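You operate a simulated robot arm through the tools that you are given. There is no shell and no other tool. Be economical: measure what you need, move in short steps, check, and stop when the job is done.

You run a simulated robot arm. Do the job below in one go: nothing can be reset, and whatever is moved stays where it is left.

## Task
Plug the yellow connector into the slip input and tighten the input screw.
Fine: the grey blanking plug goes in the lead stand's grey hole; stripe on mark; the other connector stays.
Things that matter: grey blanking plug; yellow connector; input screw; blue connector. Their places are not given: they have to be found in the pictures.

The check looks at the end state, three seconds after you hand in, the way a careful person would. Anything else that was tipped, shoved, dropped, spilled or broken makes it a failure.

## Robot
A 5-joint arm with a two-finger parallel gripper, fixed in place. Base frame: the origin is at the foot of the arm, x ahead of it, y to its left, z up; the work surface is at about z = 0.004. Lengths are in m, angles in rad, forces in N, time in s.
With the tool pointing down near the work surface it reaches from about 0.26 to 0.6 m from the base axis. Its first joint turns from -1.152 to 1.152 rad. The tool tilts only in the upright plane through the base axis and itself; it spins freely about its own axis. Payload 1.57 kg.
The TCP is the grasp point between the finger pads, 0.03 m short of the fingertips. In the tool frame z runs along the fingers and y along their closing line. Largest opening 0.08 m; finger width 0.017, thickness 0.012; the body of the gripper, 0.04 by 0.082 m, starts 0.08 m behind the TCP.
Orientation is that of the tool frame in the base frame, as [roll, pitch, yaw] about the fixed x, y, z axes, in that order (R = Rz(yaw) Ry(pitch) Rx(roll)). With the fingers straight down and closing along the base's y, the tool's x points along the base's -x, its y along +y and its z along -z.

## Interface
- The arm moves only by the tool arm_command. Its argument "targets" is a list of rows, each a list of 3 entries, a list of its own where there are three numbers: the turn, a rotation vector about the tool's x, y, z in rad, then the shift along the tool's x, y, z in m, then the opening, from 0 (shut) to 1 (fully open). In form: [[[wx, wy, wz], [tx, ty, tz], claw], ...]. A call has 1 to 10 rows; each row shifts and turns the commanded pose from where the row before left it, along the tool's axes as they then stand. A row lasts 0.2 s, in which the tool goes at most 0.05 m and 0.15 rad; a call with a longer step from one row to the next is refused whole, and so is a gripper value outside its range. A pose out of reach is approached as far as the arm can. The call stops where the force on the tool passes 40 N (or 10 N more than at its start, if that is more) or the arm is blocked; 0.2 s more then pass. The fingers move at their own pace (about 0.153 m/s each) and stop on an object; they squeeze with about 33 N. The grip force told is the motor's: it shows also when the fingers shut on nothing. Time passes only in rows, and 0.2 s behind the last, so rows that do not move let the fingers close. It gives the time, the measured TCP pose, the force on the tool (base axes), the opening and the grip force at its end, in the units of the frame above (readings bear some noise), and new pictures: "show" is both (left out), scene, wrist or none.
- Cameras (640 x 400 px; columns grow to the right, rows downward): "scene" is fixed at [0.0273, 0.3797, 0.5466]; the picture's right is [-0.86, -0.51, 0.00], its down [-0.18, 0.31, -0.93] and it looks along [0.47, -0.80, -0.36] (base axes); focal length 354 px, centre (320, 200). "wrist" rides on the gripper at [0.072, -0.007, -0.122] in the tool frame; the picture's right is [0.09, 1.00, 0.00], its down [-0.84, 0.08, -0.54] and it looks along [-0.54, 0.05, 0.84] (tool axes); focal length 238 px, centre (320, 200).
- point_at(camera, pixels): there is no depth. For up to 12 entries [column, row, z] of the newest picture of that camera ("zoom" is the newest enlarged one), the place [x, y] in the base frame at which the ray of that pixel passes the height z, good to about 0.002 m. No time passes.
- close_up(camera, box): a new picture of the part [left, top, right, bottom] of that camera's present view, enlarged. No time passes.
- close_job(): hands the job in; it is judged then, once.

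Keep the steps short. Do not move on a guess: measure, check each grasp and each placing, and mend mistakes. In all there are 80 turns and 170 pictures (those below and enlarged ones count). Leave the gripper open and the arm clear of the work at the hand-in unless told otherwise, and finish with a single line.

The tools are called after "Request:" as a command line: name --argument value ..., lists and objects as JSON in quotes. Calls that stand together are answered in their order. arm_command: Moves the arm, as the interface text tells. Its arguments: {"type":"object","properties":{"targets":{"type":"array","items":{"type":"array"}},"show":{"type":"string","enum":["both","scene","wrist","none"]}},"required":["targets"]} The other tools are called the same way: point_at (camera, pixels) gives the place at which the rays of pixels pass given heights; close_up (camera, box) takes an enlarged picture of a part of a camera's view; close_job () hands the job in.

At the start:

```text
t: 0.0
ee_pos: [0.3065, -0.1391, 0.3966]
ee_rot: [3.141, 0.0, 3.14]
wrist_force: [0.0, -1.0, 0.9]
gripper_width: 0.0799
finger_force: 0.0
```

scene: 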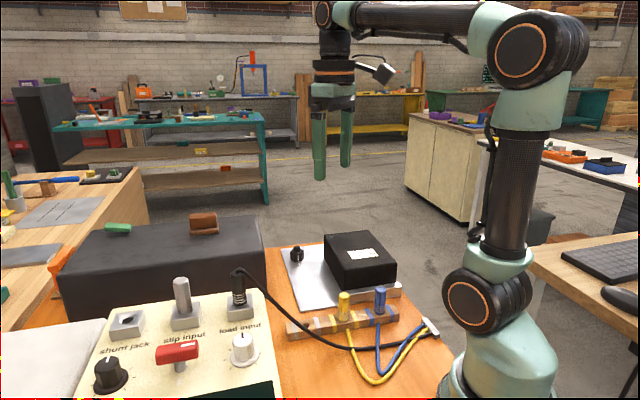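
wrist: 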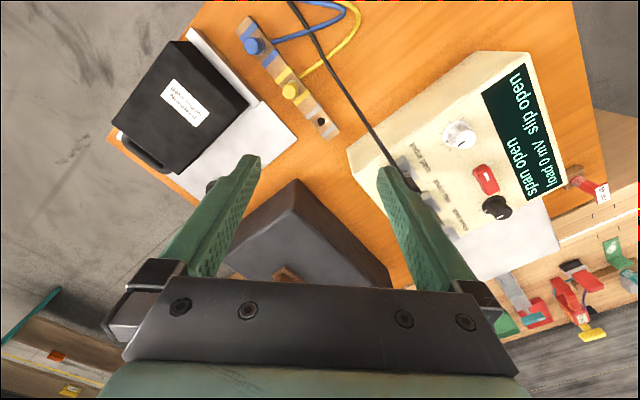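

I see the instrument box with three inputs (shunt jack, slip input, load input) and the lead stand with the yellow and blue connectors. I'll enlarge both areas first.

Request:
close_up --camera "scene" --box '[80, 250, 290, 400]'

Request:
close_up --camera "scene" --box '[270, 230, 450, 390]'

Request:
close_up --camera "wrist" --box '[220, 0, 380, 150]'

Request:
close_up --camera "wrist" --box '[340, 40, 620, 290]'

```text
2.67 times, centred on (185, 325) of scene
```

zoom: 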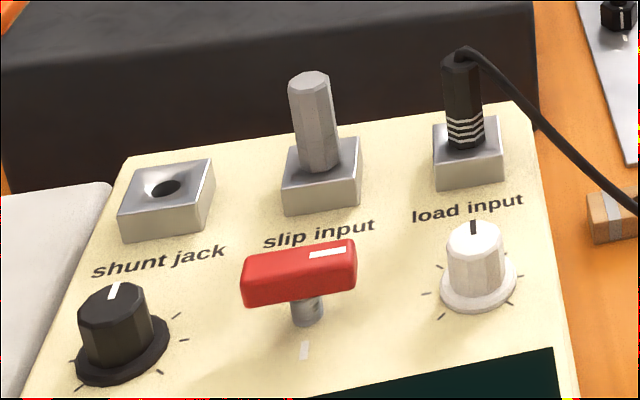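

```text
2.50 times, centred on (360, 310) of scene
```

zoom: 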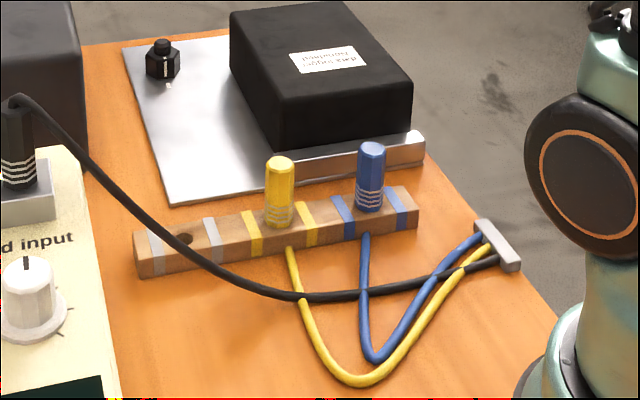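

```text
2.67 times, centred on (300, 75) of wrist
```

zoom: 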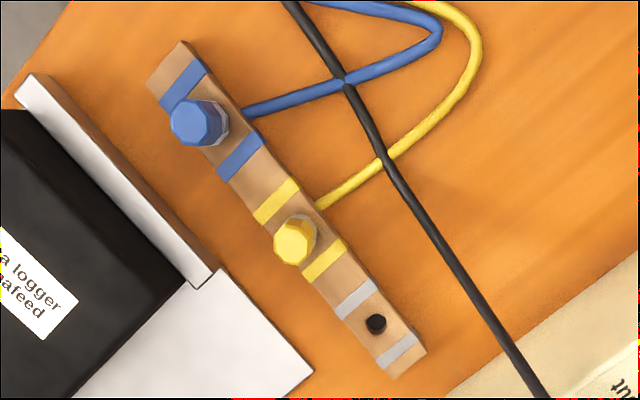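

```text
1.60 times, centred on (480, 165) of wrist
```

zoom: 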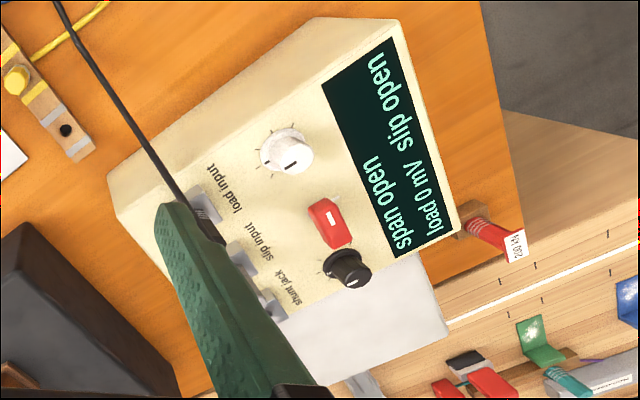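

I see that the grey plug sits in the slip input, and the red T-screw has a white stripe with a mark on the panel. Next I triangulate the yellow top, grey hole, stripe and blue top using both cameras.

Request:
point_at --camera "scene" --pixels '[[344, 295, 0.04], [344, 295, 0.08], [306, 325, 0.0], [306, 325, 0.04], [188, 344.5, 0.05], [188, 344.5, 0.12], [381, 291, 0.04], [381, 291, 0.08], [181, 279, 0.08], [181, 279, 0.14], [175, 458, 0.05], [180, 381, 0.08]]'

Request:
point_at --camera "wrist" --pixels '[[291.4, 90, 0.04], [291.4, 90, 0.08], [341, 121, 0.0], [341, 121, 0.04], [488, 174.4, 0.05], [488, 174.4, 0.12], [254, 45, 0.04], [254, 45, 0.08]]'

```text
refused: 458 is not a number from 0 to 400
```

```text
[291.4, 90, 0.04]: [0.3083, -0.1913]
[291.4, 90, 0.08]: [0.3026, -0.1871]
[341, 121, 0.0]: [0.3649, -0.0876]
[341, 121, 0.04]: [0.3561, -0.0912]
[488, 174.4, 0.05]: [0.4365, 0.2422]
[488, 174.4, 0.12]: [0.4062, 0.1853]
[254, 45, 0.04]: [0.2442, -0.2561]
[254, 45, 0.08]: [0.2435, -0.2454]
```

Row 458 was out of range, so I'll repeat the scene measurement without it.

Request:
point_at --camera "scene" --pixels '[[344, 295, 0.04], [344, 295, 0.08], [306, 325, 0.0], [306, 325, 0.04], [188, 344.5, 0.05], [188, 344.5, 0.12], [381, 291, 0.04], [381, 291, 0.08], [181, 279, 0.08], [181, 279, 0.14], [180, 381, 0.08]]'

```text
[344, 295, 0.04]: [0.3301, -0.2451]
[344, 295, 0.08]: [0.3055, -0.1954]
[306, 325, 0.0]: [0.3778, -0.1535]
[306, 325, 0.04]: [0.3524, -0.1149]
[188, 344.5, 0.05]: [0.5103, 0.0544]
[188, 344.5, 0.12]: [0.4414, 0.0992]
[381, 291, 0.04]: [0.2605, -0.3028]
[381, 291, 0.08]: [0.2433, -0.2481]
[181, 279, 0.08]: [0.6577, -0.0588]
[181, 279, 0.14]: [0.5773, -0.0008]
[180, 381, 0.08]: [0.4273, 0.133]
```

I'm correcting the grey hole's wrist pixel to (321,121), since I had miscomputed it. The instrument panel lies toward +y, so I move the arm there at height, with no contact, to see it clearly.

Request:
arm_command --targets '[[[0, 0, 0], [0, 0.05, 0], 1], [[0, 0, 0], [0, 0.05, 0], 1], [[0, 0, 0], [0, 0.05, 0], 1], [[0, 0, 0], [0, 0.05, 0], 1], [[0, 0, 0], [0, 0.03, 0], 1], [[0, 0, 0], [0, 0, 0], 1]]' --show "both"

Request:
point_at --camera "scene" --pixels '[[306, 325, 0.02], [306, 325, 0.03]]'

```text
t: 1.4
ee_pos: [0.3051, 0.0929, 0.3944]
ee_rot: [3.141, -0.001, 3.14]
wrist_force: [0.4, 0.4, 0.3]
gripper_width: 0.08
finger_force: 0.1
```

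scene: 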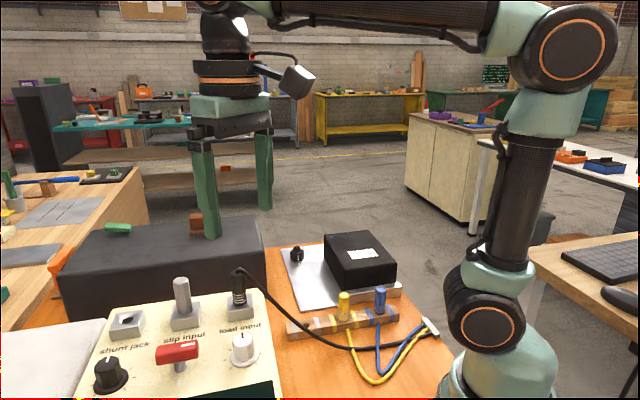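
wrist: 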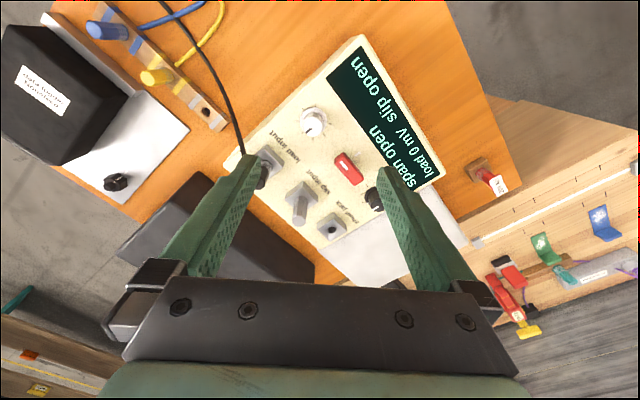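

```text
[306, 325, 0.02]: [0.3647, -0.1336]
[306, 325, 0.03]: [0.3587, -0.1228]
```

Good view of the panel. I enlarge it here.

Request:
close_up --camera "wrist" --box '[230, 80, 450, 250]'

Request:
close_up --camera "scene" --box '[140, 265, 220, 390]'

Request:
close_up --camera "wrist" --box '[70, 0, 250, 140]'

```text
2.35 times, centred on (340, 165) of wrist
```

zoom: 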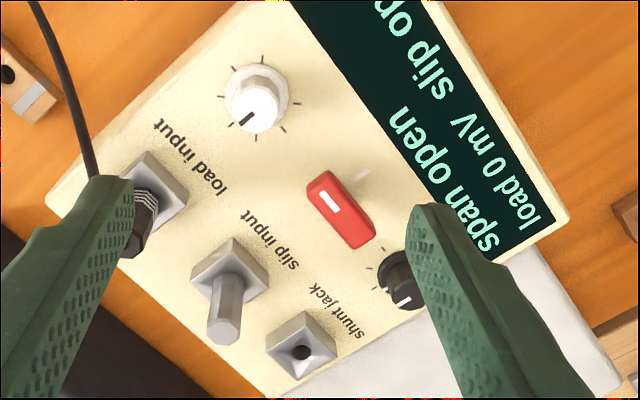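

```text
3.20 times, centred on (180, 328) of scene
```

zoom: 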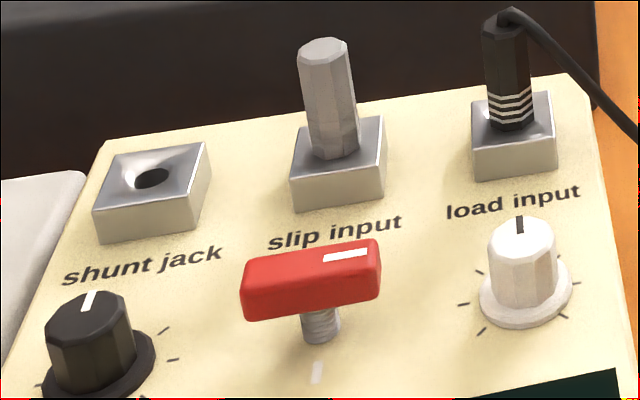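

```text
2.86 times, centred on (160, 70) of wrist
```

zoom: 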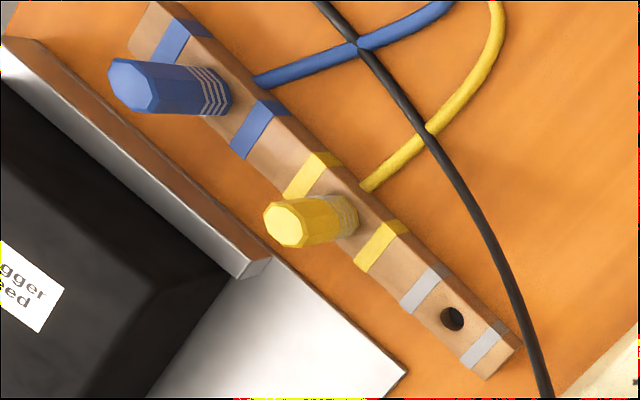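

I read the following. The red handle's stripe is on the load-input end, and the panel mark lies toward the screen. From above, bringing the stripe to the mark is a clockwise quarter turn, which tightens it. Now I triangulate with this new wrist view.

Request:
point_at --camera "wrist" --pixels '[[347.6, 168.4, 0.12], [347.6, 168.4, 0.18], [298.4, 220.2, 0.12], [298.4, 220.2, 0.18], [357.8, 154.4, 0.08], [357.8, 154.4, 0.14], [332.4, 229.6, 0.08], [332.4, 229.6, 0.14], [206.6, 111.3, 0.0], [206.6, 111.3, 0.04], [148.5, 78.8, 0.08], [96, 29.8, 0.08]]'

Request:
point_at --camera "scene" --pixels '[[177.5, 349.3, 0.12], [177.5, 349.3, 0.18], [181.6, 279.6, 0.12], [181.6, 279.6, 0.18], [179, 381.8, 0.08], [179, 381.8, 0.14], [127.5, 321.4, 0.08], [127.5, 321.4, 0.14], [306, 325, 0.0], [306, 325, 0.04], [344, 295, 0.08], [381, 290, 0.08]]'

```text
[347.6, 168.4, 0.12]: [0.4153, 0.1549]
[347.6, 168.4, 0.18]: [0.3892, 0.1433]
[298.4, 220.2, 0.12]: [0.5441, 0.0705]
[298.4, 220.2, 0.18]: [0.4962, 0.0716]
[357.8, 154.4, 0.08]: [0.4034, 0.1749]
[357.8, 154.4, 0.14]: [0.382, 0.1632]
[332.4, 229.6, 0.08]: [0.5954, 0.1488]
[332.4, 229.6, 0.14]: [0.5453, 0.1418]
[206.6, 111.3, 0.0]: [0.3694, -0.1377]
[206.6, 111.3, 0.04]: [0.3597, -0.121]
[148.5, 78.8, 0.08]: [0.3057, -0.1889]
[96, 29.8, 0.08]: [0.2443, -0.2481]
```

```text
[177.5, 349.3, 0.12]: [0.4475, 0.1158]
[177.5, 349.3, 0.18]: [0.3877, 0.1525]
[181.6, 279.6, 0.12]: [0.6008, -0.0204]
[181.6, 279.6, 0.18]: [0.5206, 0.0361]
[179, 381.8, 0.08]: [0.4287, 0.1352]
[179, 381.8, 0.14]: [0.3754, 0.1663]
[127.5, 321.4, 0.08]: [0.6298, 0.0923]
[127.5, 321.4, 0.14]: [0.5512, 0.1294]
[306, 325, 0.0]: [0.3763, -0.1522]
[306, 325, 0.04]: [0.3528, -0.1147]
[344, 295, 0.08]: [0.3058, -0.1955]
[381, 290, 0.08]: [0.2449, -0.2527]
```

Triangulated positions so far:
- Plug top: about (0.465, 0.073, 0.221)
- Handle top: about (0.395, 0.146, 0.170)
- Yellow top: about (0.303, -0.188, 0.086)
- Grey hole: about (0.362, -0.1275, 0.026)

The black load lead passes close to the grey hole, so I measure its height there.

Request:
point_at --camera "wrist" --pixels '[[206.6, 70, 0.0], [206.6, 70, 0.1], [219.5, 91, 0.0], [219.5, 91, 0.1], [231.8, 112, 0.0], [231.8, 112, 0.1], [238.7, 138, 0.1], [238.7, 138, 0.2]]'

Request:
point_at --camera "scene" --pixels '[[292, 318.8, 0.0], [292, 318.8, 0.1], [308, 334.8, 0.0], [308, 334.8, 0.1], [324, 342, 0.0], [324, 342, 0.1], [272, 298.8, 0.1], [272, 298.8, 0.2], [239, 271, 0.2], [239, 271, 0.23]]'

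```text
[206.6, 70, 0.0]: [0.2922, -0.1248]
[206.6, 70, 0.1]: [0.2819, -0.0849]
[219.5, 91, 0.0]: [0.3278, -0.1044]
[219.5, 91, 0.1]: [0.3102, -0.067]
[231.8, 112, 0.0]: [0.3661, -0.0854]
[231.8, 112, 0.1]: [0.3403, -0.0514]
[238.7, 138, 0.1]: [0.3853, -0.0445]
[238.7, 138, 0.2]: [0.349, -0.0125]
```

```text
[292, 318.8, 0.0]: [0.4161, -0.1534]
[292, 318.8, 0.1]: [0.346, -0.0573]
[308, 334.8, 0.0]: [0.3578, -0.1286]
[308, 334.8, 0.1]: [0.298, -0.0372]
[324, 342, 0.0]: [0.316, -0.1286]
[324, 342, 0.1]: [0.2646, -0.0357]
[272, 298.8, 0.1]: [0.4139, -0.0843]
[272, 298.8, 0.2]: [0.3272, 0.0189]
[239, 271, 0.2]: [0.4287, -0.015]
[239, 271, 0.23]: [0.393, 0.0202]
```

The lead is at least 5 cm from the stand row, so there is room. The connector rows run at 45°. I rotate the tool +45° so it closes along the row and move above the grey plug, staying high.

Request:
arm_command --targets '[[[0, 0, 0.131], [0, 0, 0], 1], [[0, 0, 0.131], [0, 0, 0], 1], [[0, 0, 0.131], [0, 0, 0], 1], [[0, 0, 0.131], [0, 0, 0], 1], [[0, 0, 0.131], [0, 0, 0], 1], [[0, 0, 0.131], [-0.032, 0.025, 0], 1], [[0, 0, 0], [-0.032, 0.025, 0], 1], [[0, 0, 0], [-0.032, 0.025, 0], 1], [[0, 0, 0], [-0.031, 0.024, 0], 1], [[0, 0, 0], [0, 0, 0], 1]]'

```text
t: 3.6
ee_pos: [0.4724, 0.0764, 0.397]
ee_rot: [-3.141, -0.002, 2.356]
wrist_force: [-0.2, 0.1, 0.0]
gripper_width: 0.0796
finger_force: 0.1
```

scene: 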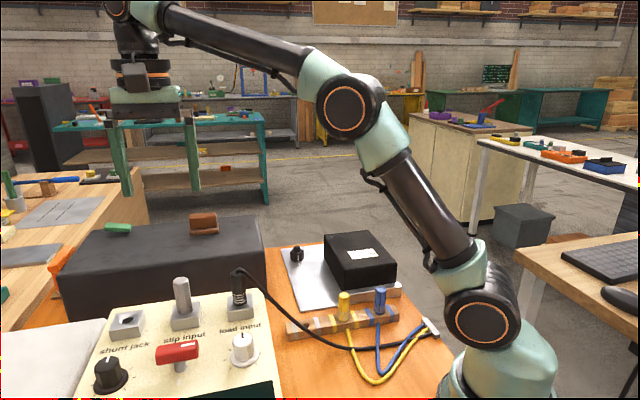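
wrist: 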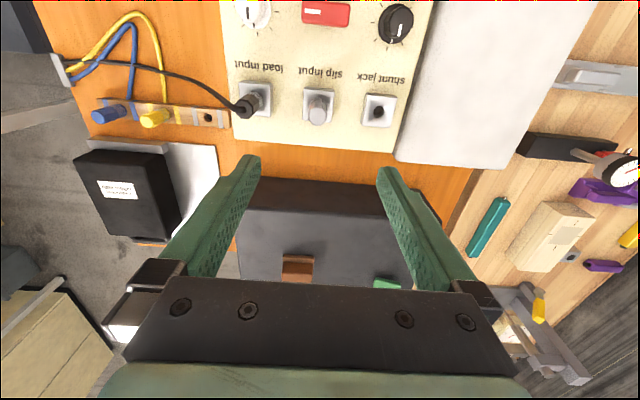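

Everything is aligned with the row now. I enlarge the slip input and refine its position.

Request:
close_up --camera "wrist" --box '[220, 0, 430, 135]'

```text
2.96 times, centred on (325, 68) of wrist
```

zoom: 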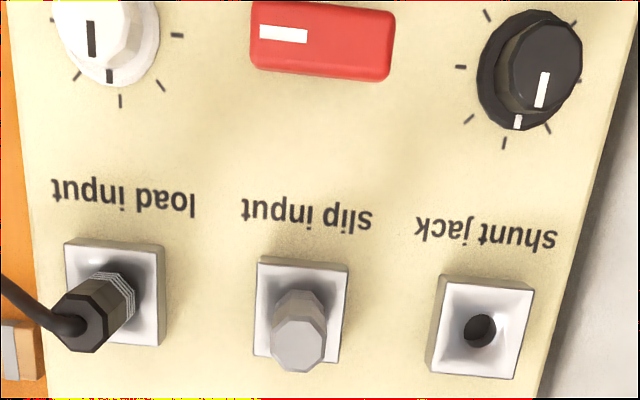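

Request:
point_at --camera "zoom" --pixels '[[298, 344, 0.21], [298, 344, 0.22], [301, 310, 0.15], [301, 310, 0.16], [480, 330, 0.15], [480, 330, 0.16], [115, 293, 0.155], [320, 40, 0.17], [255, 30, 0.17], [390, 45, 0.17]]'

Request:
point_at --camera "scene" --pixels '[[181.4, 279.5, 0.21], [181.4, 279.5, 0.22], [127.5, 321.4, 0.15], [127.5, 321.4, 0.16]]'

```text
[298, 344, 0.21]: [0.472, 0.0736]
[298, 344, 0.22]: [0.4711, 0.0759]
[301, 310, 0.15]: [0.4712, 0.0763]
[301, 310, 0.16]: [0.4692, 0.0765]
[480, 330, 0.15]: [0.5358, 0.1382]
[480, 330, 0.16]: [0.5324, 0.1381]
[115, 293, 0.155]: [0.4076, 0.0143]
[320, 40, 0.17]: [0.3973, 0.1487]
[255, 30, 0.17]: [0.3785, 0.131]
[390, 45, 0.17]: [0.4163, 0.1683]
```

```text
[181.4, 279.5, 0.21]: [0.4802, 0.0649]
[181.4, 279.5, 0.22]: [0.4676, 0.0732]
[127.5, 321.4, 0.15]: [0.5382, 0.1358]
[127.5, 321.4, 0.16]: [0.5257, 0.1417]
```

The plug axis is at (0.4705, 0.076) and its top is about 0.219. The TCP is almost above it. I descend to TCP z = 0.197, which keeps the fingertips at 0.167 and above the block top of 0.155. I stop partway to check.

Request:
arm_command --targets '[[[0, 0, 0], [0.0012, -0.0015, 0.03], 0.75], [[0, 0, 0], [0, 0, 0.05], 0.75], [[0, 0, 0], [0, 0, 0.05], 0.75], [[0, 0, 0], [0, 0, 0.03], 0.75], [[0, 0, 0], [0, 0, 0], 0.75]]'

```text
t: 4.8
ee_pos: [0.4639, 0.0749, 0.2369]
ee_rot: [3.141, -0.001, 2.353]
wrist_force: [-1.0, 0.2, -0.3]
gripper_width: 0.0599
finger_force: 0.0
```

scene: 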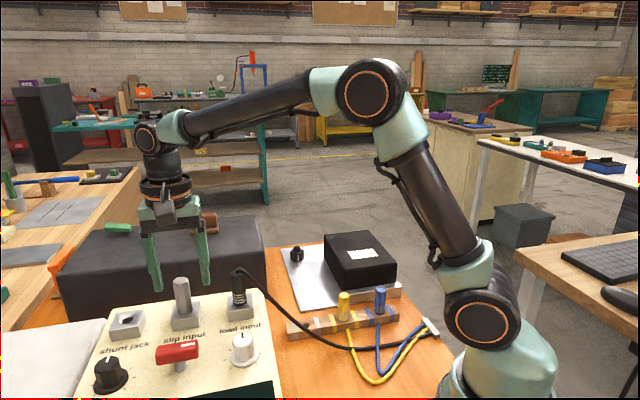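
wrist: 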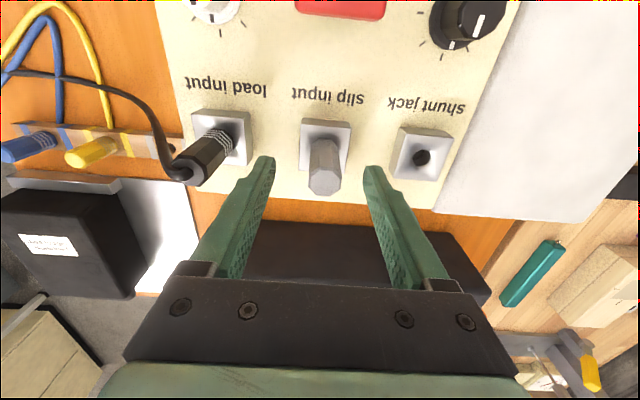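

The TCP reads x = 0.4639, slightly off. I measure the plug top again from this view before going down.

Request:
close_up --camera "wrist" --box '[240, 100, 400, 200]'

Request:
point_at --camera "wrist" --pixels '[[324, 183, 0.22], [324, 183, 0.215], [421, 158, 0.155]]'

Request:
arm_command --targets '[[[0, 0, 0], [0, 0, 0], 0.75]]' --show "none"

```text
4.00 times, centred on (320, 150) of wrist
```

zoom: 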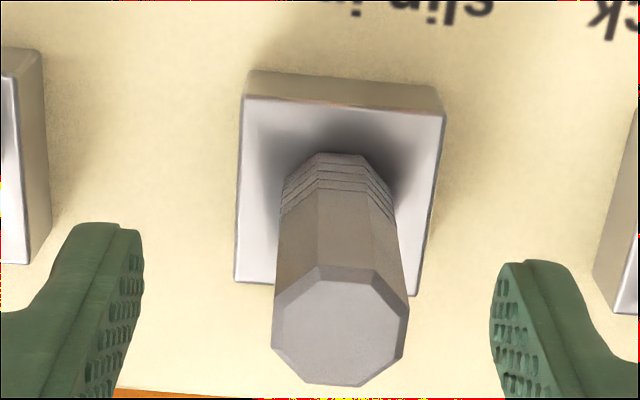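

```text
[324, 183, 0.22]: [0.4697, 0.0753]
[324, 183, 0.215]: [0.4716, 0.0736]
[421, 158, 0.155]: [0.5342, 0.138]
```

```text
t: 5.2
ee_pos: [0.464, 0.0755, 0.237]
ee_rot: [-3.14, 0.002, 2.353]
wrist_force: [-0.1, -0.7, 0.2]
gripper_width: 0.0599
finger_force: 0.1
```

Plug at (0.4705, 0.0757). I correct the offset and go down 0.04 m.

Request:
arm_command --targets '[[[0, 0, 0], [-0.0042, 0.0049, 0], 0.75], [[0, 0, 0], [0, 0, 0.02], 0.75], [[0, 0, 0], [0, 0, 0.02], 0.75], [[0, 0, 0], [0, 0, 0], 0.75]]'

```text
t: 6.2
ee_pos: [0.4691, 0.0754, 0.1952]
ee_rot: [-3.14, 0.0, 2.355]
wrist_force: [0.6, -1.7, -0.2]
gripper_width: 0.06
finger_force: 0.0
```

scene: 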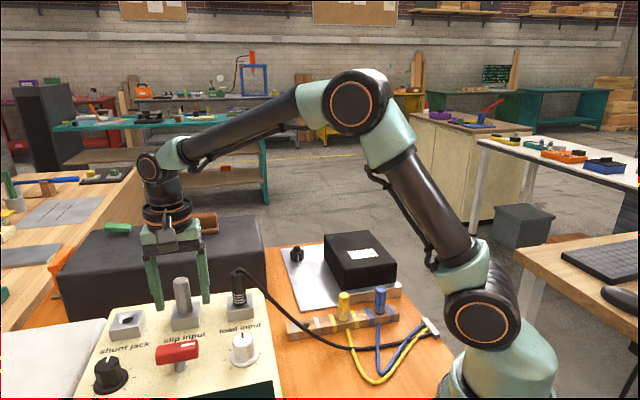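
wrist: 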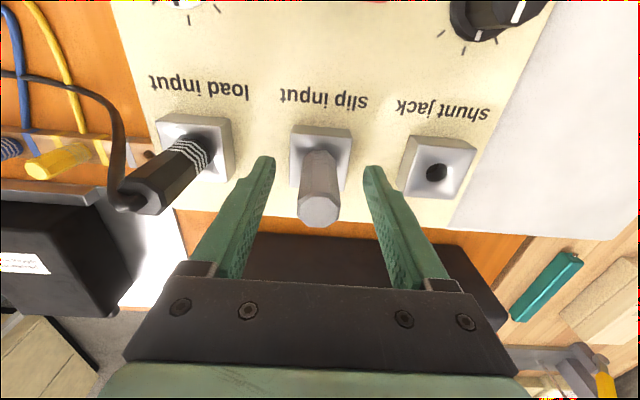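

The plug sits between the fingers. I close and check the grip.

Request:
arm_command --targets '[[[0, 0, 0], [-0.001, 0.001, 0], 0.5], [[0, 0, 0], [0, 0, 0], 0.3], [[0, 0, 0], [0, 0, 0], 0], [[0, 0, 0], [0, 0, 0], 0]]' --show "wrist"

```text
t: 7.2
ee_pos: [0.4696, 0.0741, 0.1957]
ee_rot: [-3.137, -0.002, 2.353]
wrist_force: [-17.5, -21.5, 6.1]
gripper_width: 0.0226
finger_force: 33.2
```

wrist: 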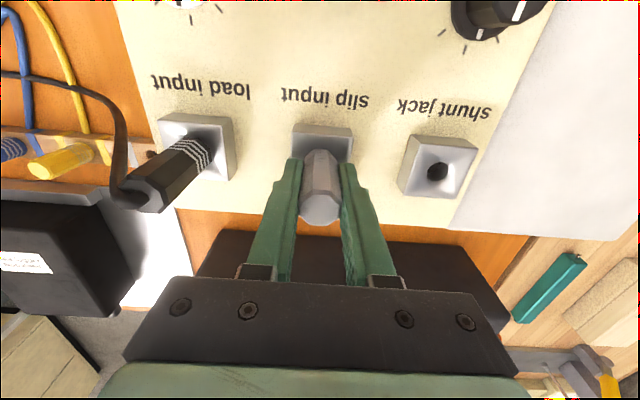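

Gripped at 0.0226 m. About 28 N of side force shows along tool -y, so I ease the tool that way by 2 mm before pulling.

Request:
arm_command --targets '[[[0, 0, 0], [0, -0.0015, 0], 0], [[0, 0, 0], [0, 0, 0], 0]]' --show "none"

```text
t: 7.8
ee_pos: [0.4713, 0.0752, 0.197]
ee_rot: [3.14, 0.001, 2.356]
wrist_force: [-0.7, -0.7, -1.7]
gripper_width: 0.0222
finger_force: 32.7
```

The force is relieved. Now I lift straight up in small steps.

Request:
arm_command --targets '[[[0, 0, 0], [0, 0, -0.01], 0], [[0, 0, 0], [0, 0, -0.015], 0], [[0, 0, 0], [0, 0, -0.02], 0], [[0, 0, 0], [0, 0, -0.02], 0], [[0, 0, 0], [0, 0, 0], 0]]'

```text
t: 9.0
ee_pos: [0.468, 0.0753, 0.2618]
ee_rot: [3.141, 0.001, 2.356]
wrist_force: [-0.4, -0.3, -0.1]
gripper_width: 0.0222
finger_force: 32.7
```

scene: 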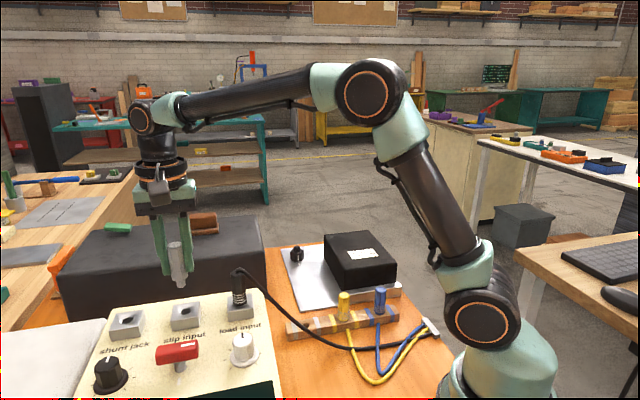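
wrist: 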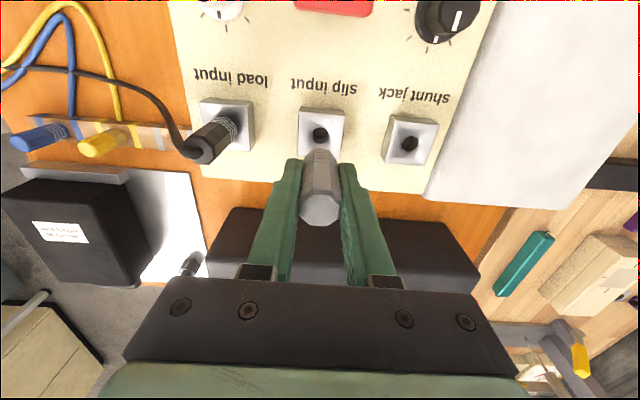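

The plug is out. I record the slip hole position and look at the plug's pin length.

Request:
close_up --camera "wrist" --box '[260, 90, 450, 210]'

Request:
close_up --camera "scene" --box '[135, 200, 255, 340]'

```text
3.33 times, centred on (355, 150) of wrist
```

zoom: 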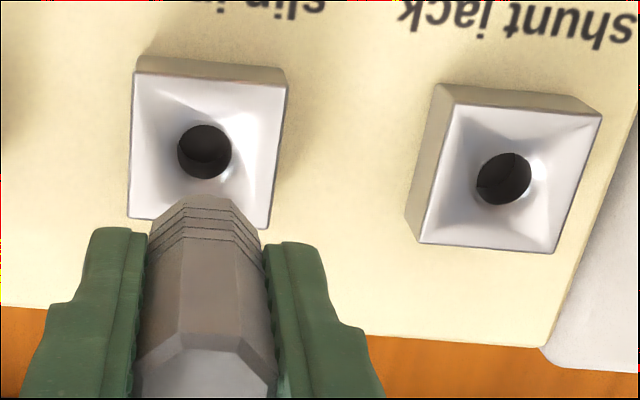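

```text
2.86 times, centred on (195, 270) of scene
```

zoom: 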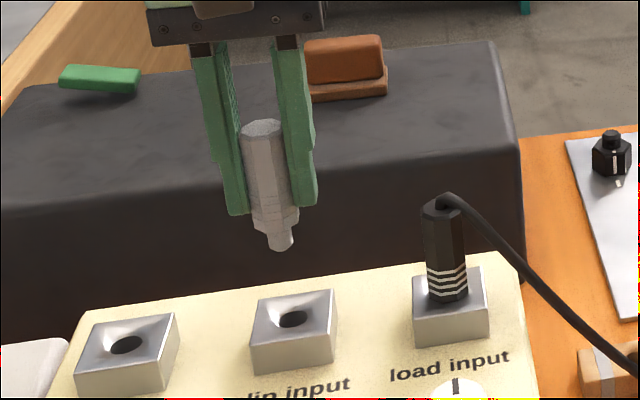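

Request:
point_at --camera "wrist" --pixels '[[320.5, 135.6, 0.15], [320.5, 135.6, 0.157], [410.2, 143, 0.15], [410.2, 143, 0.157], [318.8, 130.6, 0.157]]'

Request:
point_at --camera "scene" --pixels '[[185.4, 311.5, 0.15], [185.4, 311.5, 0.157]]'

```text
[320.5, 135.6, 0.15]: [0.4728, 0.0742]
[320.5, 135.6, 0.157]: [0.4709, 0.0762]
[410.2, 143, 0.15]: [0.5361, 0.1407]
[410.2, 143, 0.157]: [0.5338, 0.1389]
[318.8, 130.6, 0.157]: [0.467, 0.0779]
```

```text
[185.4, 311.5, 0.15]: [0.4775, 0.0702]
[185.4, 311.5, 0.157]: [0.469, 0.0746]
```

The slip hole is at (0.4708, 0.0757). I lift to about 0.36 and carry the plug above the grey hole at (0.362, -0.1275).

Request:
arm_command --targets '[[[0, 0, 0], [0, 0, -0.05], 0], [[0, 0, 0], [0, 0, -0.05], 0], [[0, 0, 0], [-0.0137, -0.0437, 0], 0], [[0, 0, 0], [-0.0137, -0.0437, 0], 0], [[0, 0, 0], [-0.0137, -0.0437, 0], 0], [[0, 0, 0], [-0.0137, -0.0437, 0], 0], [[0, 0, 0], [-0.0137, -0.0437, 0], 0], [[0, 0, 0], [0, 0, 0], 0]]'

```text
t: 10.8
ee_pos: [0.3622, -0.1248, 0.3613]
ee_rot: [3.141, 0.0, 2.358]
wrist_force: [-0.7, 0.1, 0.1]
gripper_width: 0.0222
finger_force: 33.4
```

scene: 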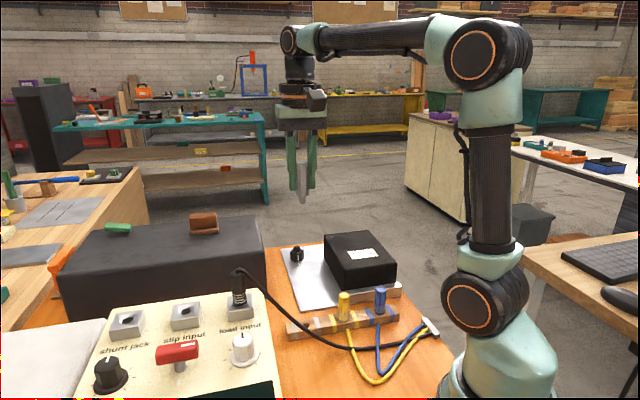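
wrist: 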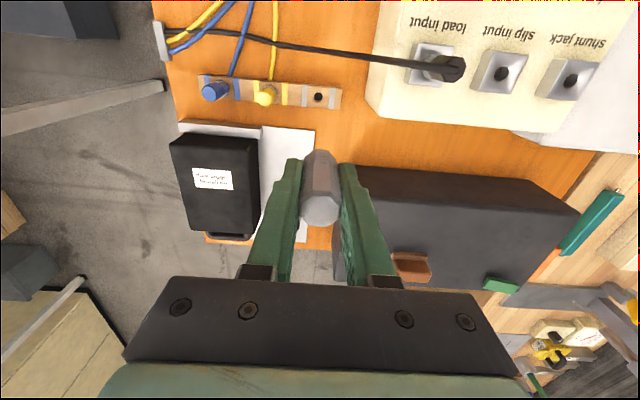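

Request:
close_up --camera "wrist" --box '[190, 50, 350, 150]'

Request:
close_up --camera "scene" --box '[270, 270, 430, 370]'

```text
4.00 times, centred on (270, 100) of wrist
```

zoom: 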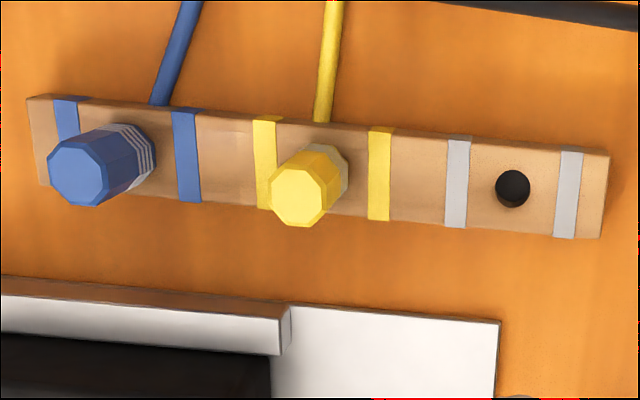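

```text
4.00 times, centred on (350, 320) of scene
```

zoom: 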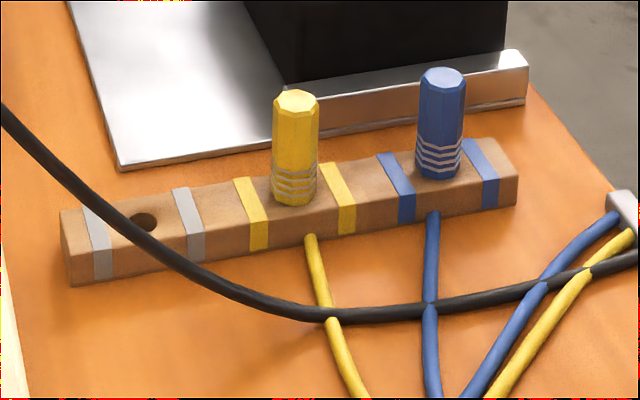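

Request:
point_at --camera "wrist" --pixels '[[318, 96.75, 0.02], [318, 96.75, 0.03], [265.5, 99, 0.08], [265.5, 99, 0.09], [341, 87, 0.026], [202, 74, 0.026]]'

Request:
point_at --camera "scene" --pixels '[[306, 325.5, 0.02], [306, 325.5, 0.03], [344, 294.8, 0.08], [344, 294.8, 0.09]]'

```text
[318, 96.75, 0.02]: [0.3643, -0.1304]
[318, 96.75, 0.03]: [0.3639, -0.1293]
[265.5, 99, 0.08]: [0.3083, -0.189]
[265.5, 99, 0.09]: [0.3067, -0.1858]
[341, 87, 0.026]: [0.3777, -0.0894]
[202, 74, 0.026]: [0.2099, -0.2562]
```

```text
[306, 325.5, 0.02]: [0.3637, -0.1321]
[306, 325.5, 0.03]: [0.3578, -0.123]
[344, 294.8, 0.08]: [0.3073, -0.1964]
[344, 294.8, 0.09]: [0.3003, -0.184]
```

The grey hole is at about (0.363, -0.129, 0.024). I descend to TCP z ≈ 0.11, so the pin is about 3 cm above the hole, and then re-measure.

Request:
arm_command --targets '[[[0, 0, 0], [-0.0035, -0.0024, 0.03], 0], [[0, 0, 0], [0, 0, 0.045], 0], [[0, 0, 0], [0, 0, 0.045], 0], [[0, 0, 0], [0, 0, 0.045], 0], [[0, 0, 0], [0, 0, 0.045], 0], [[0, 0, 0], [0, 0, 0.04], 0], [[0, 0, 0], [0, 0, 0], 0]]'

Request:
close_up --camera "wrist" --box '[240, 90, 400, 190]'

Request:
close_up --camera "scene" --box '[260, 260, 380, 350]'

```text
t: 12.4
ee_pos: [0.365, -0.1317, 0.1131]
ee_rot: [-3.141, 0.0, 2.354]
wrist_force: [-0.7, -0.1, -0.6]
gripper_width: 0.022
finger_force: 32.9
```

scene: 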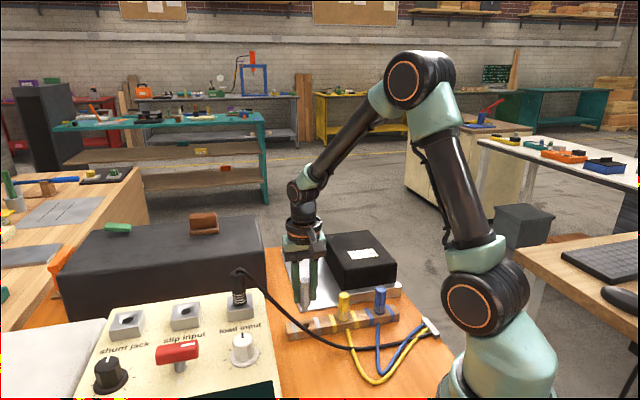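
wrist: 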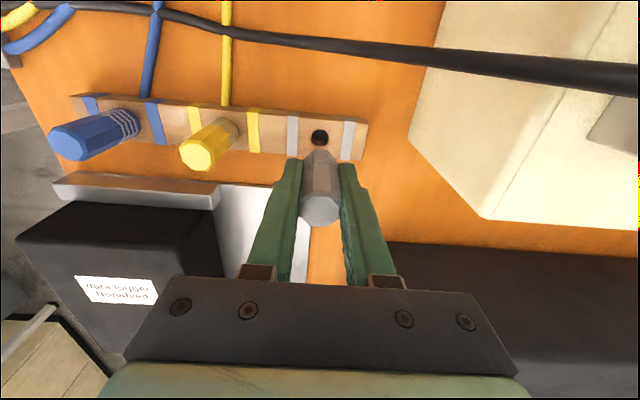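

```text
4.00 times, centred on (320, 140) of wrist
```

zoom: 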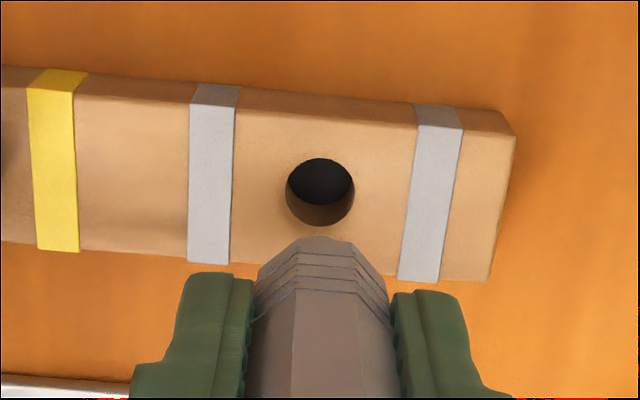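

```text
4.44 times, centred on (320, 305) of scene
```

zoom: 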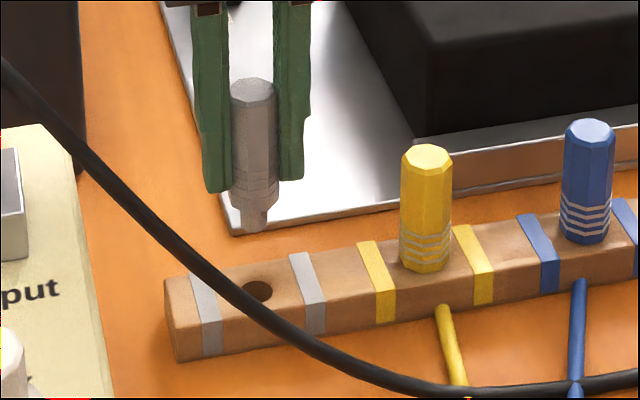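

Request:
point_at --camera "wrist" --pixels '[[320, 138, 0.02], [320, 138, 0.024], [320, 138, 0.028]]'

Request:
point_at --camera "scene" --pixels '[[306.3, 325.4, 0.02], [306.3, 325.4, 0.024], [306.3, 325.4, 0.028], [305.4, 355.2, 0.06]]'

Request:
arm_command --targets '[[[0, 0, 0], [0, 0, 0], 0]]' --show "none"

```text
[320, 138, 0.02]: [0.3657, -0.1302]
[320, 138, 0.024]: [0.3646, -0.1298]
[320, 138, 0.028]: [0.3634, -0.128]
```

```text
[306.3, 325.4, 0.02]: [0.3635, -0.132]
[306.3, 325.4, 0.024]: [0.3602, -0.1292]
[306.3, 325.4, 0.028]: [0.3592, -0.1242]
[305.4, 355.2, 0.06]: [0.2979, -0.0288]
```

```text
t: 12.8
ee_pos: [0.3643, -0.1312, 0.1143]
ee_rot: [-3.141, 0.0, 2.355]
wrist_force: [0.3, -0.2, 0.1]
gripper_width: 0.0222
finger_force: 33.1
```

I shift +0.0023 along tool x and lower until the pin is about at the hole mouth, then check both views.

Request:
arm_command --targets '[[[0, 0, 0], [0.0023, 0, 0.01], 0], [[0, 0, 0], [0, 0, 0.01], 0], [[0, 0, 0], [0, 0, 0.01], 0], [[0, 0, 0], [0, 0, 0], 0]]' --show "none"

Request:
close_up --camera "wrist" --box '[240, 90, 400, 190]'

Request:
close_up --camera "scene" --box '[260, 260, 380, 350]'

```text
t: 13.8
ee_pos: [0.3621, -0.1315, 0.0835]
ee_rot: [-3.141, 0.001, 2.354]
wrist_force: [0.7, -0.6, 0.4]
gripper_width: 0.0224
finger_force: 32.9
```

```text
4.00 times, centred on (320, 140) of wrist
```

zoom: 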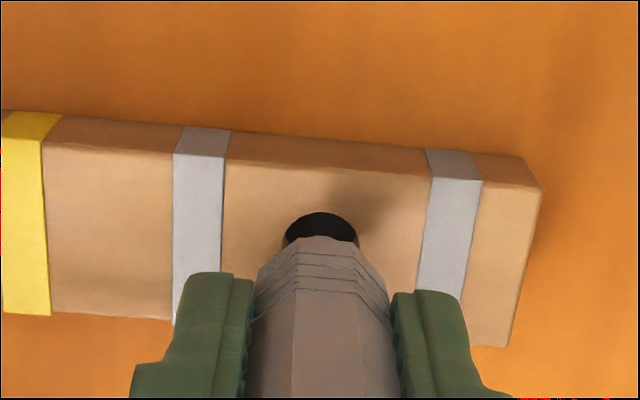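

```text
4.44 times, centred on (320, 305) of scene
```

zoom: 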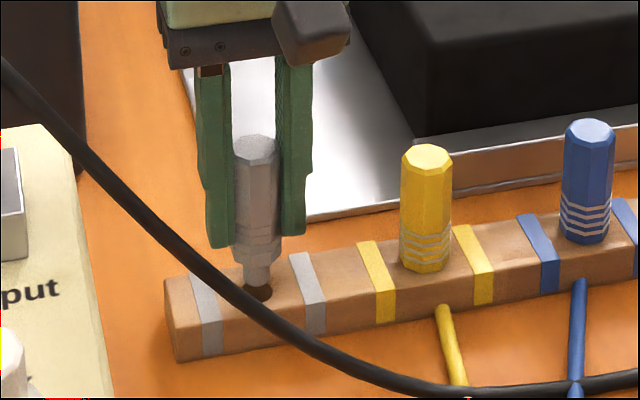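

The pin is lined up over the hole within the measuring error. I lower gently, watching force.

Request:
arm_command --targets '[[[0, 0, 0], [0.0006, 0.0003, 0.005], 0], [[0, 0, 0], [0, 0, 0.004], 0], [[0, 0, 0], [0, 0, 0], 0]]' --show "none"

Request:
close_up --camera "scene" --box '[260, 260, 380, 350]'

Request:
close_up --camera "wrist" --box '[240, 90, 400, 190]'

```text
t: 14.6
ee_pos: [0.3662, -0.1308, 0.073]
ee_rot: [-3.142, -0.001, 2.354]
wrist_force: [0.1, 0.8, -0.6]
gripper_width: 0.0223
finger_force: 33.6
```

```text
4.44 times, centred on (320, 305) of scene
```

zoom: 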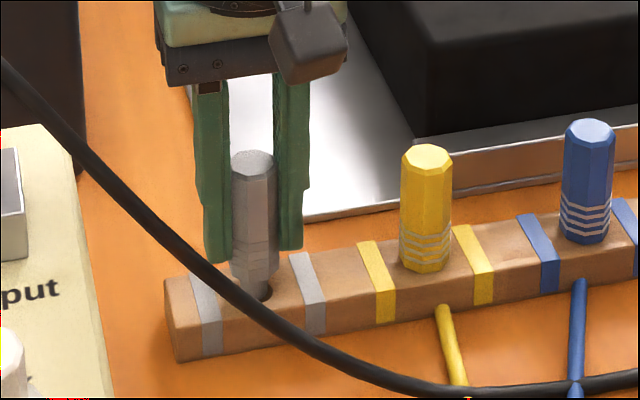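

```text
4.00 times, centred on (320, 140) of wrist
```

zoom: 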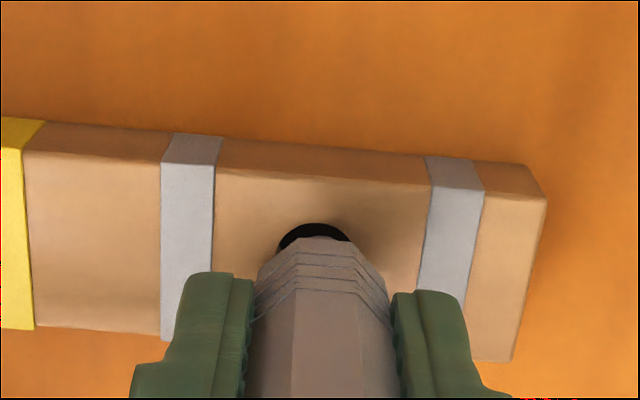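

The arm drifted, and the scene view shows the pin slightly left of the hole. I shift by tool x +0.002 and y -0.0022, then check.

Request:
arm_command --targets '[[[0, 0, 0], [0.002, -0.0022, 0], 0], [[0, 0, 0], [0, 0, 0], 0]]' --show "none"

Request:
close_up --camera "scene" --box '[280, 290, 344, 340]'

Request:
close_up --camera "wrist" --box '[270, 110, 370, 172]'

```text
t: 15.2
ee_pos: [0.3613, -0.1309, 0.0732]
ee_rot: [-3.14, 0.001, 2.353]
wrist_force: [2.8, 0.4, -0.4]
gripper_width: 0.0222
finger_force: 32.6
```

```text
8.00 times, centred on (312, 315) of scene
```

zoom: 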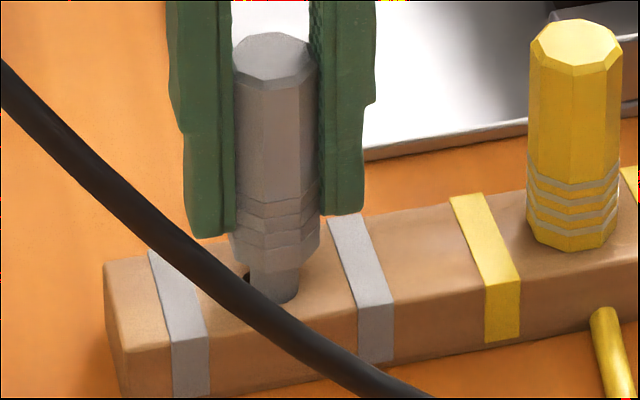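

```text
6.40 times, centred on (320, 141) of wrist
```

zoom: 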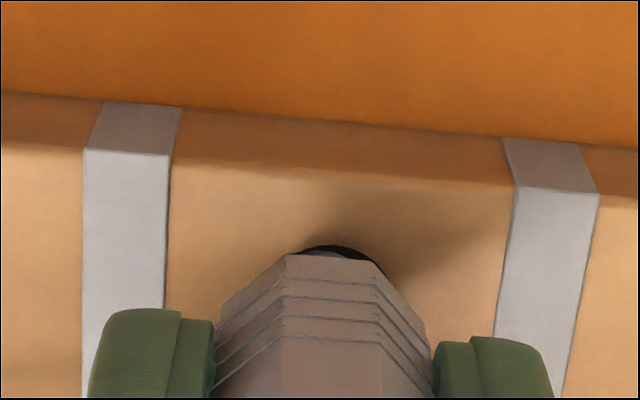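

Now it is about 1.5 mm the other way, since the hole is right of the pin axis in the wrist view. I shift y by +0.0014 and lower slightly.

Request:
arm_command --targets '[[[0, 0, 0], [0, 0.0014, 0], 0], [[0, 0, 0], [0, 0, 0], 0]]' --show "none"

Request:
close_up --camera "scene" --box '[280, 290, 344, 340]'

Request:
close_up --camera "wrist" --box '[270, 110, 370, 172]'

```text
t: 15.8
ee_pos: [0.362, -0.129, 0.0726]
ee_rot: [3.141, -0.002, 2.355]
wrist_force: [-0.5, -0.5, -1.1]
gripper_width: 0.0222
finger_force: 33.1
```

```text
8.00 times, centred on (312, 315) of scene
```

zoom: 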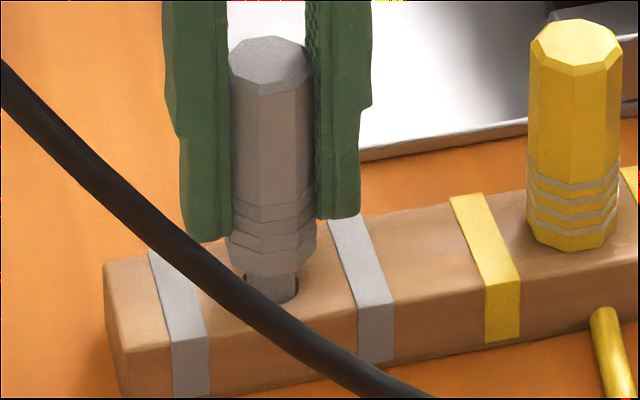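

```text
6.40 times, centred on (320, 141) of wrist
```

zoom: 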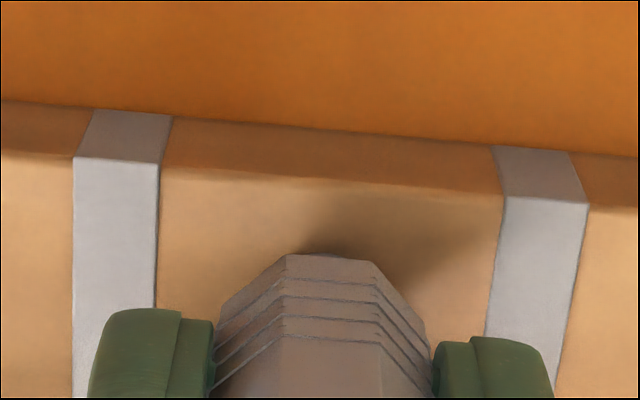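

The pin now looks centred, with dark on both sides, and is starting in. I lower in 3 mm steps.

Request:
arm_command --targets '[[[0, 0, 0], [0, 0, 0.003], 0], [[0, 0, 0], [0, 0, 0.003], 0], [[0, 0, 0], [0, 0, 0], 0]]' --show "none"

Request:
close_up --camera "scene" --box '[280, 290, 344, 340]'

```text
t: 16.6
ee_pos: [0.3632, -0.128, 0.0661]
ee_rot: [-3.142, -0.001, 2.356]
wrist_force: [-0.4, 0.5, -0.4]
gripper_width: 0.0221
finger_force: 32.9
```

```text
8.00 times, centred on (312, 315) of scene
```

zoom: 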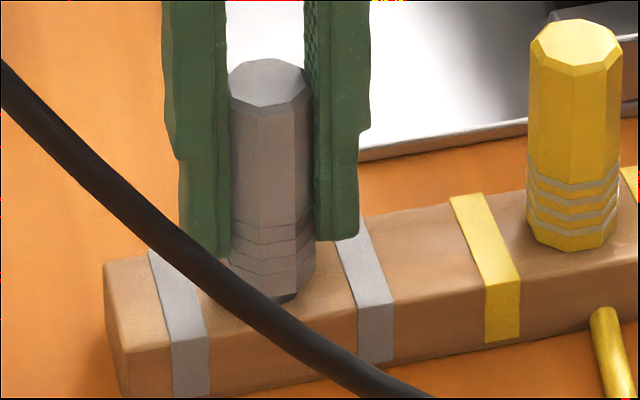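

It is entering with no force. I lower a few mm more until it touches.

Request:
arm_command --targets '[[[0, 0, 0], [0, 0, 0.002], 0], [[0, 0, 0], [0, 0, 0.002], 0], [[0, 0, 0], [0, 0, 0.001], 0], [[0, 0, 0], [0, 0, 0], 0]]' --show "none"

Request:
close_up --camera "scene" --box '[280, 290, 344, 340]'

```text
t: 17.6
ee_pos: [0.3628, -0.1283, 0.0611]
ee_rot: [3.141, 0.001, 2.354]
wrist_force: [0.6, -0.2, 4.2]
gripper_width: 0.022
finger_force: 32.9
```

```text
8.00 times, centred on (312, 315) of scene
```

zoom: 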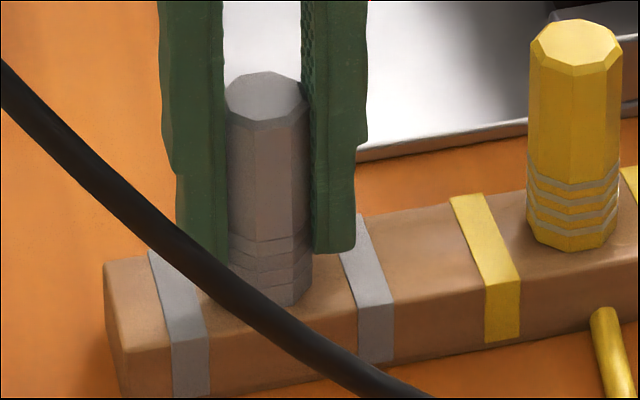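

Contact at 4 N and the body sits on the stand, so it is seated. I release gently and rise.

Request:
arm_command --targets '[[[0, 0, 0], [0, 0, 0], 0.4], [[0, 0, 0], [0, 0, 0], 0.55], [[0, 0, 0], [0, 0, -0.03], 0.55], [[0, 0, 0], [0, 0, -0.04], 0.55], [[0, 0, 0], [0, 0, -0.04], 0.55], [[0, 0, 0], [0, 0, 0], 0.55]]'

Request:
close_up --camera "scene" --box '[280, 280, 408, 360]'

Request:
close_up --camera "wrist" --box '[170, 70, 360, 190]'

```text
t: 19.0
ee_pos: [0.3641, -0.1292, 0.1772]
ee_rot: [3.14, 0.0, 2.355]
wrist_force: [0.1, 0.1, -0.5]
gripper_width: 0.0442
finger_force: 0.0
```

scene: 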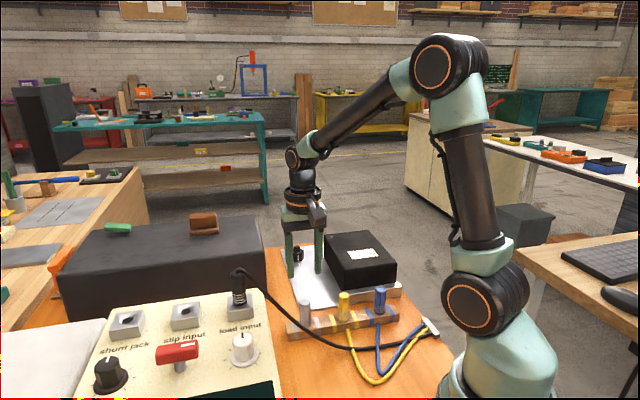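
wrist: 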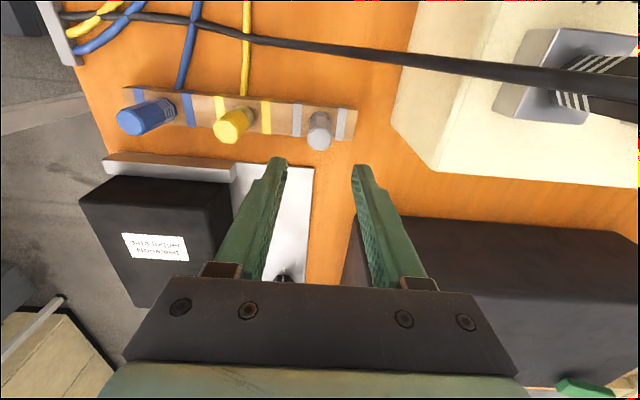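

```text
5.00 times, centred on (344, 320) of scene
```

zoom: 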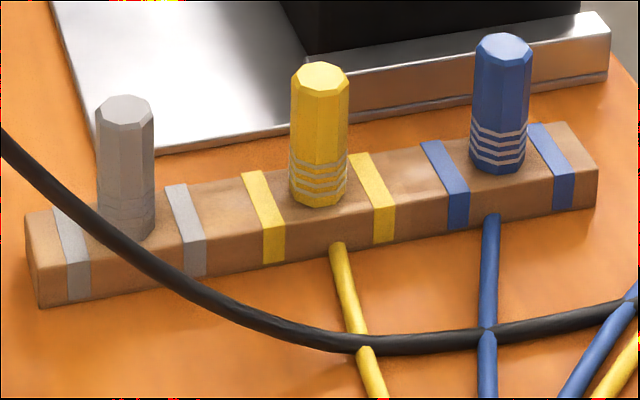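

```text
3.33 times, centred on (265, 130) of wrist
```

zoom: 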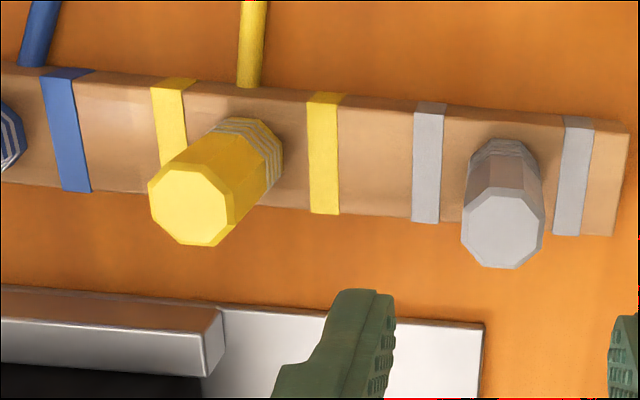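

The grey plug stands seated like the others. Now I locate the yellow and grey tops from this view.

Request:
point_at --camera "wrist" --pixels '[[226.6, 130.6, 0.085], [226.6, 130.6, 0.08], [319.9, 139, 0.085], [319.9, 139, 0.08]]'

Request:
point_at --camera "scene" --pixels '[[344, 294.5, 0.085], [305.2, 301.2, 0.085]]'

```text
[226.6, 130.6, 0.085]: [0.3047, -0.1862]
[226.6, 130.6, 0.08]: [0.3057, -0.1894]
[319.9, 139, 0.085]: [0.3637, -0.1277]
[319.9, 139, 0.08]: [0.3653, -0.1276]
```

```text
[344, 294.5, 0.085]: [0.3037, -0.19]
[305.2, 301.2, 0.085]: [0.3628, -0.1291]
```

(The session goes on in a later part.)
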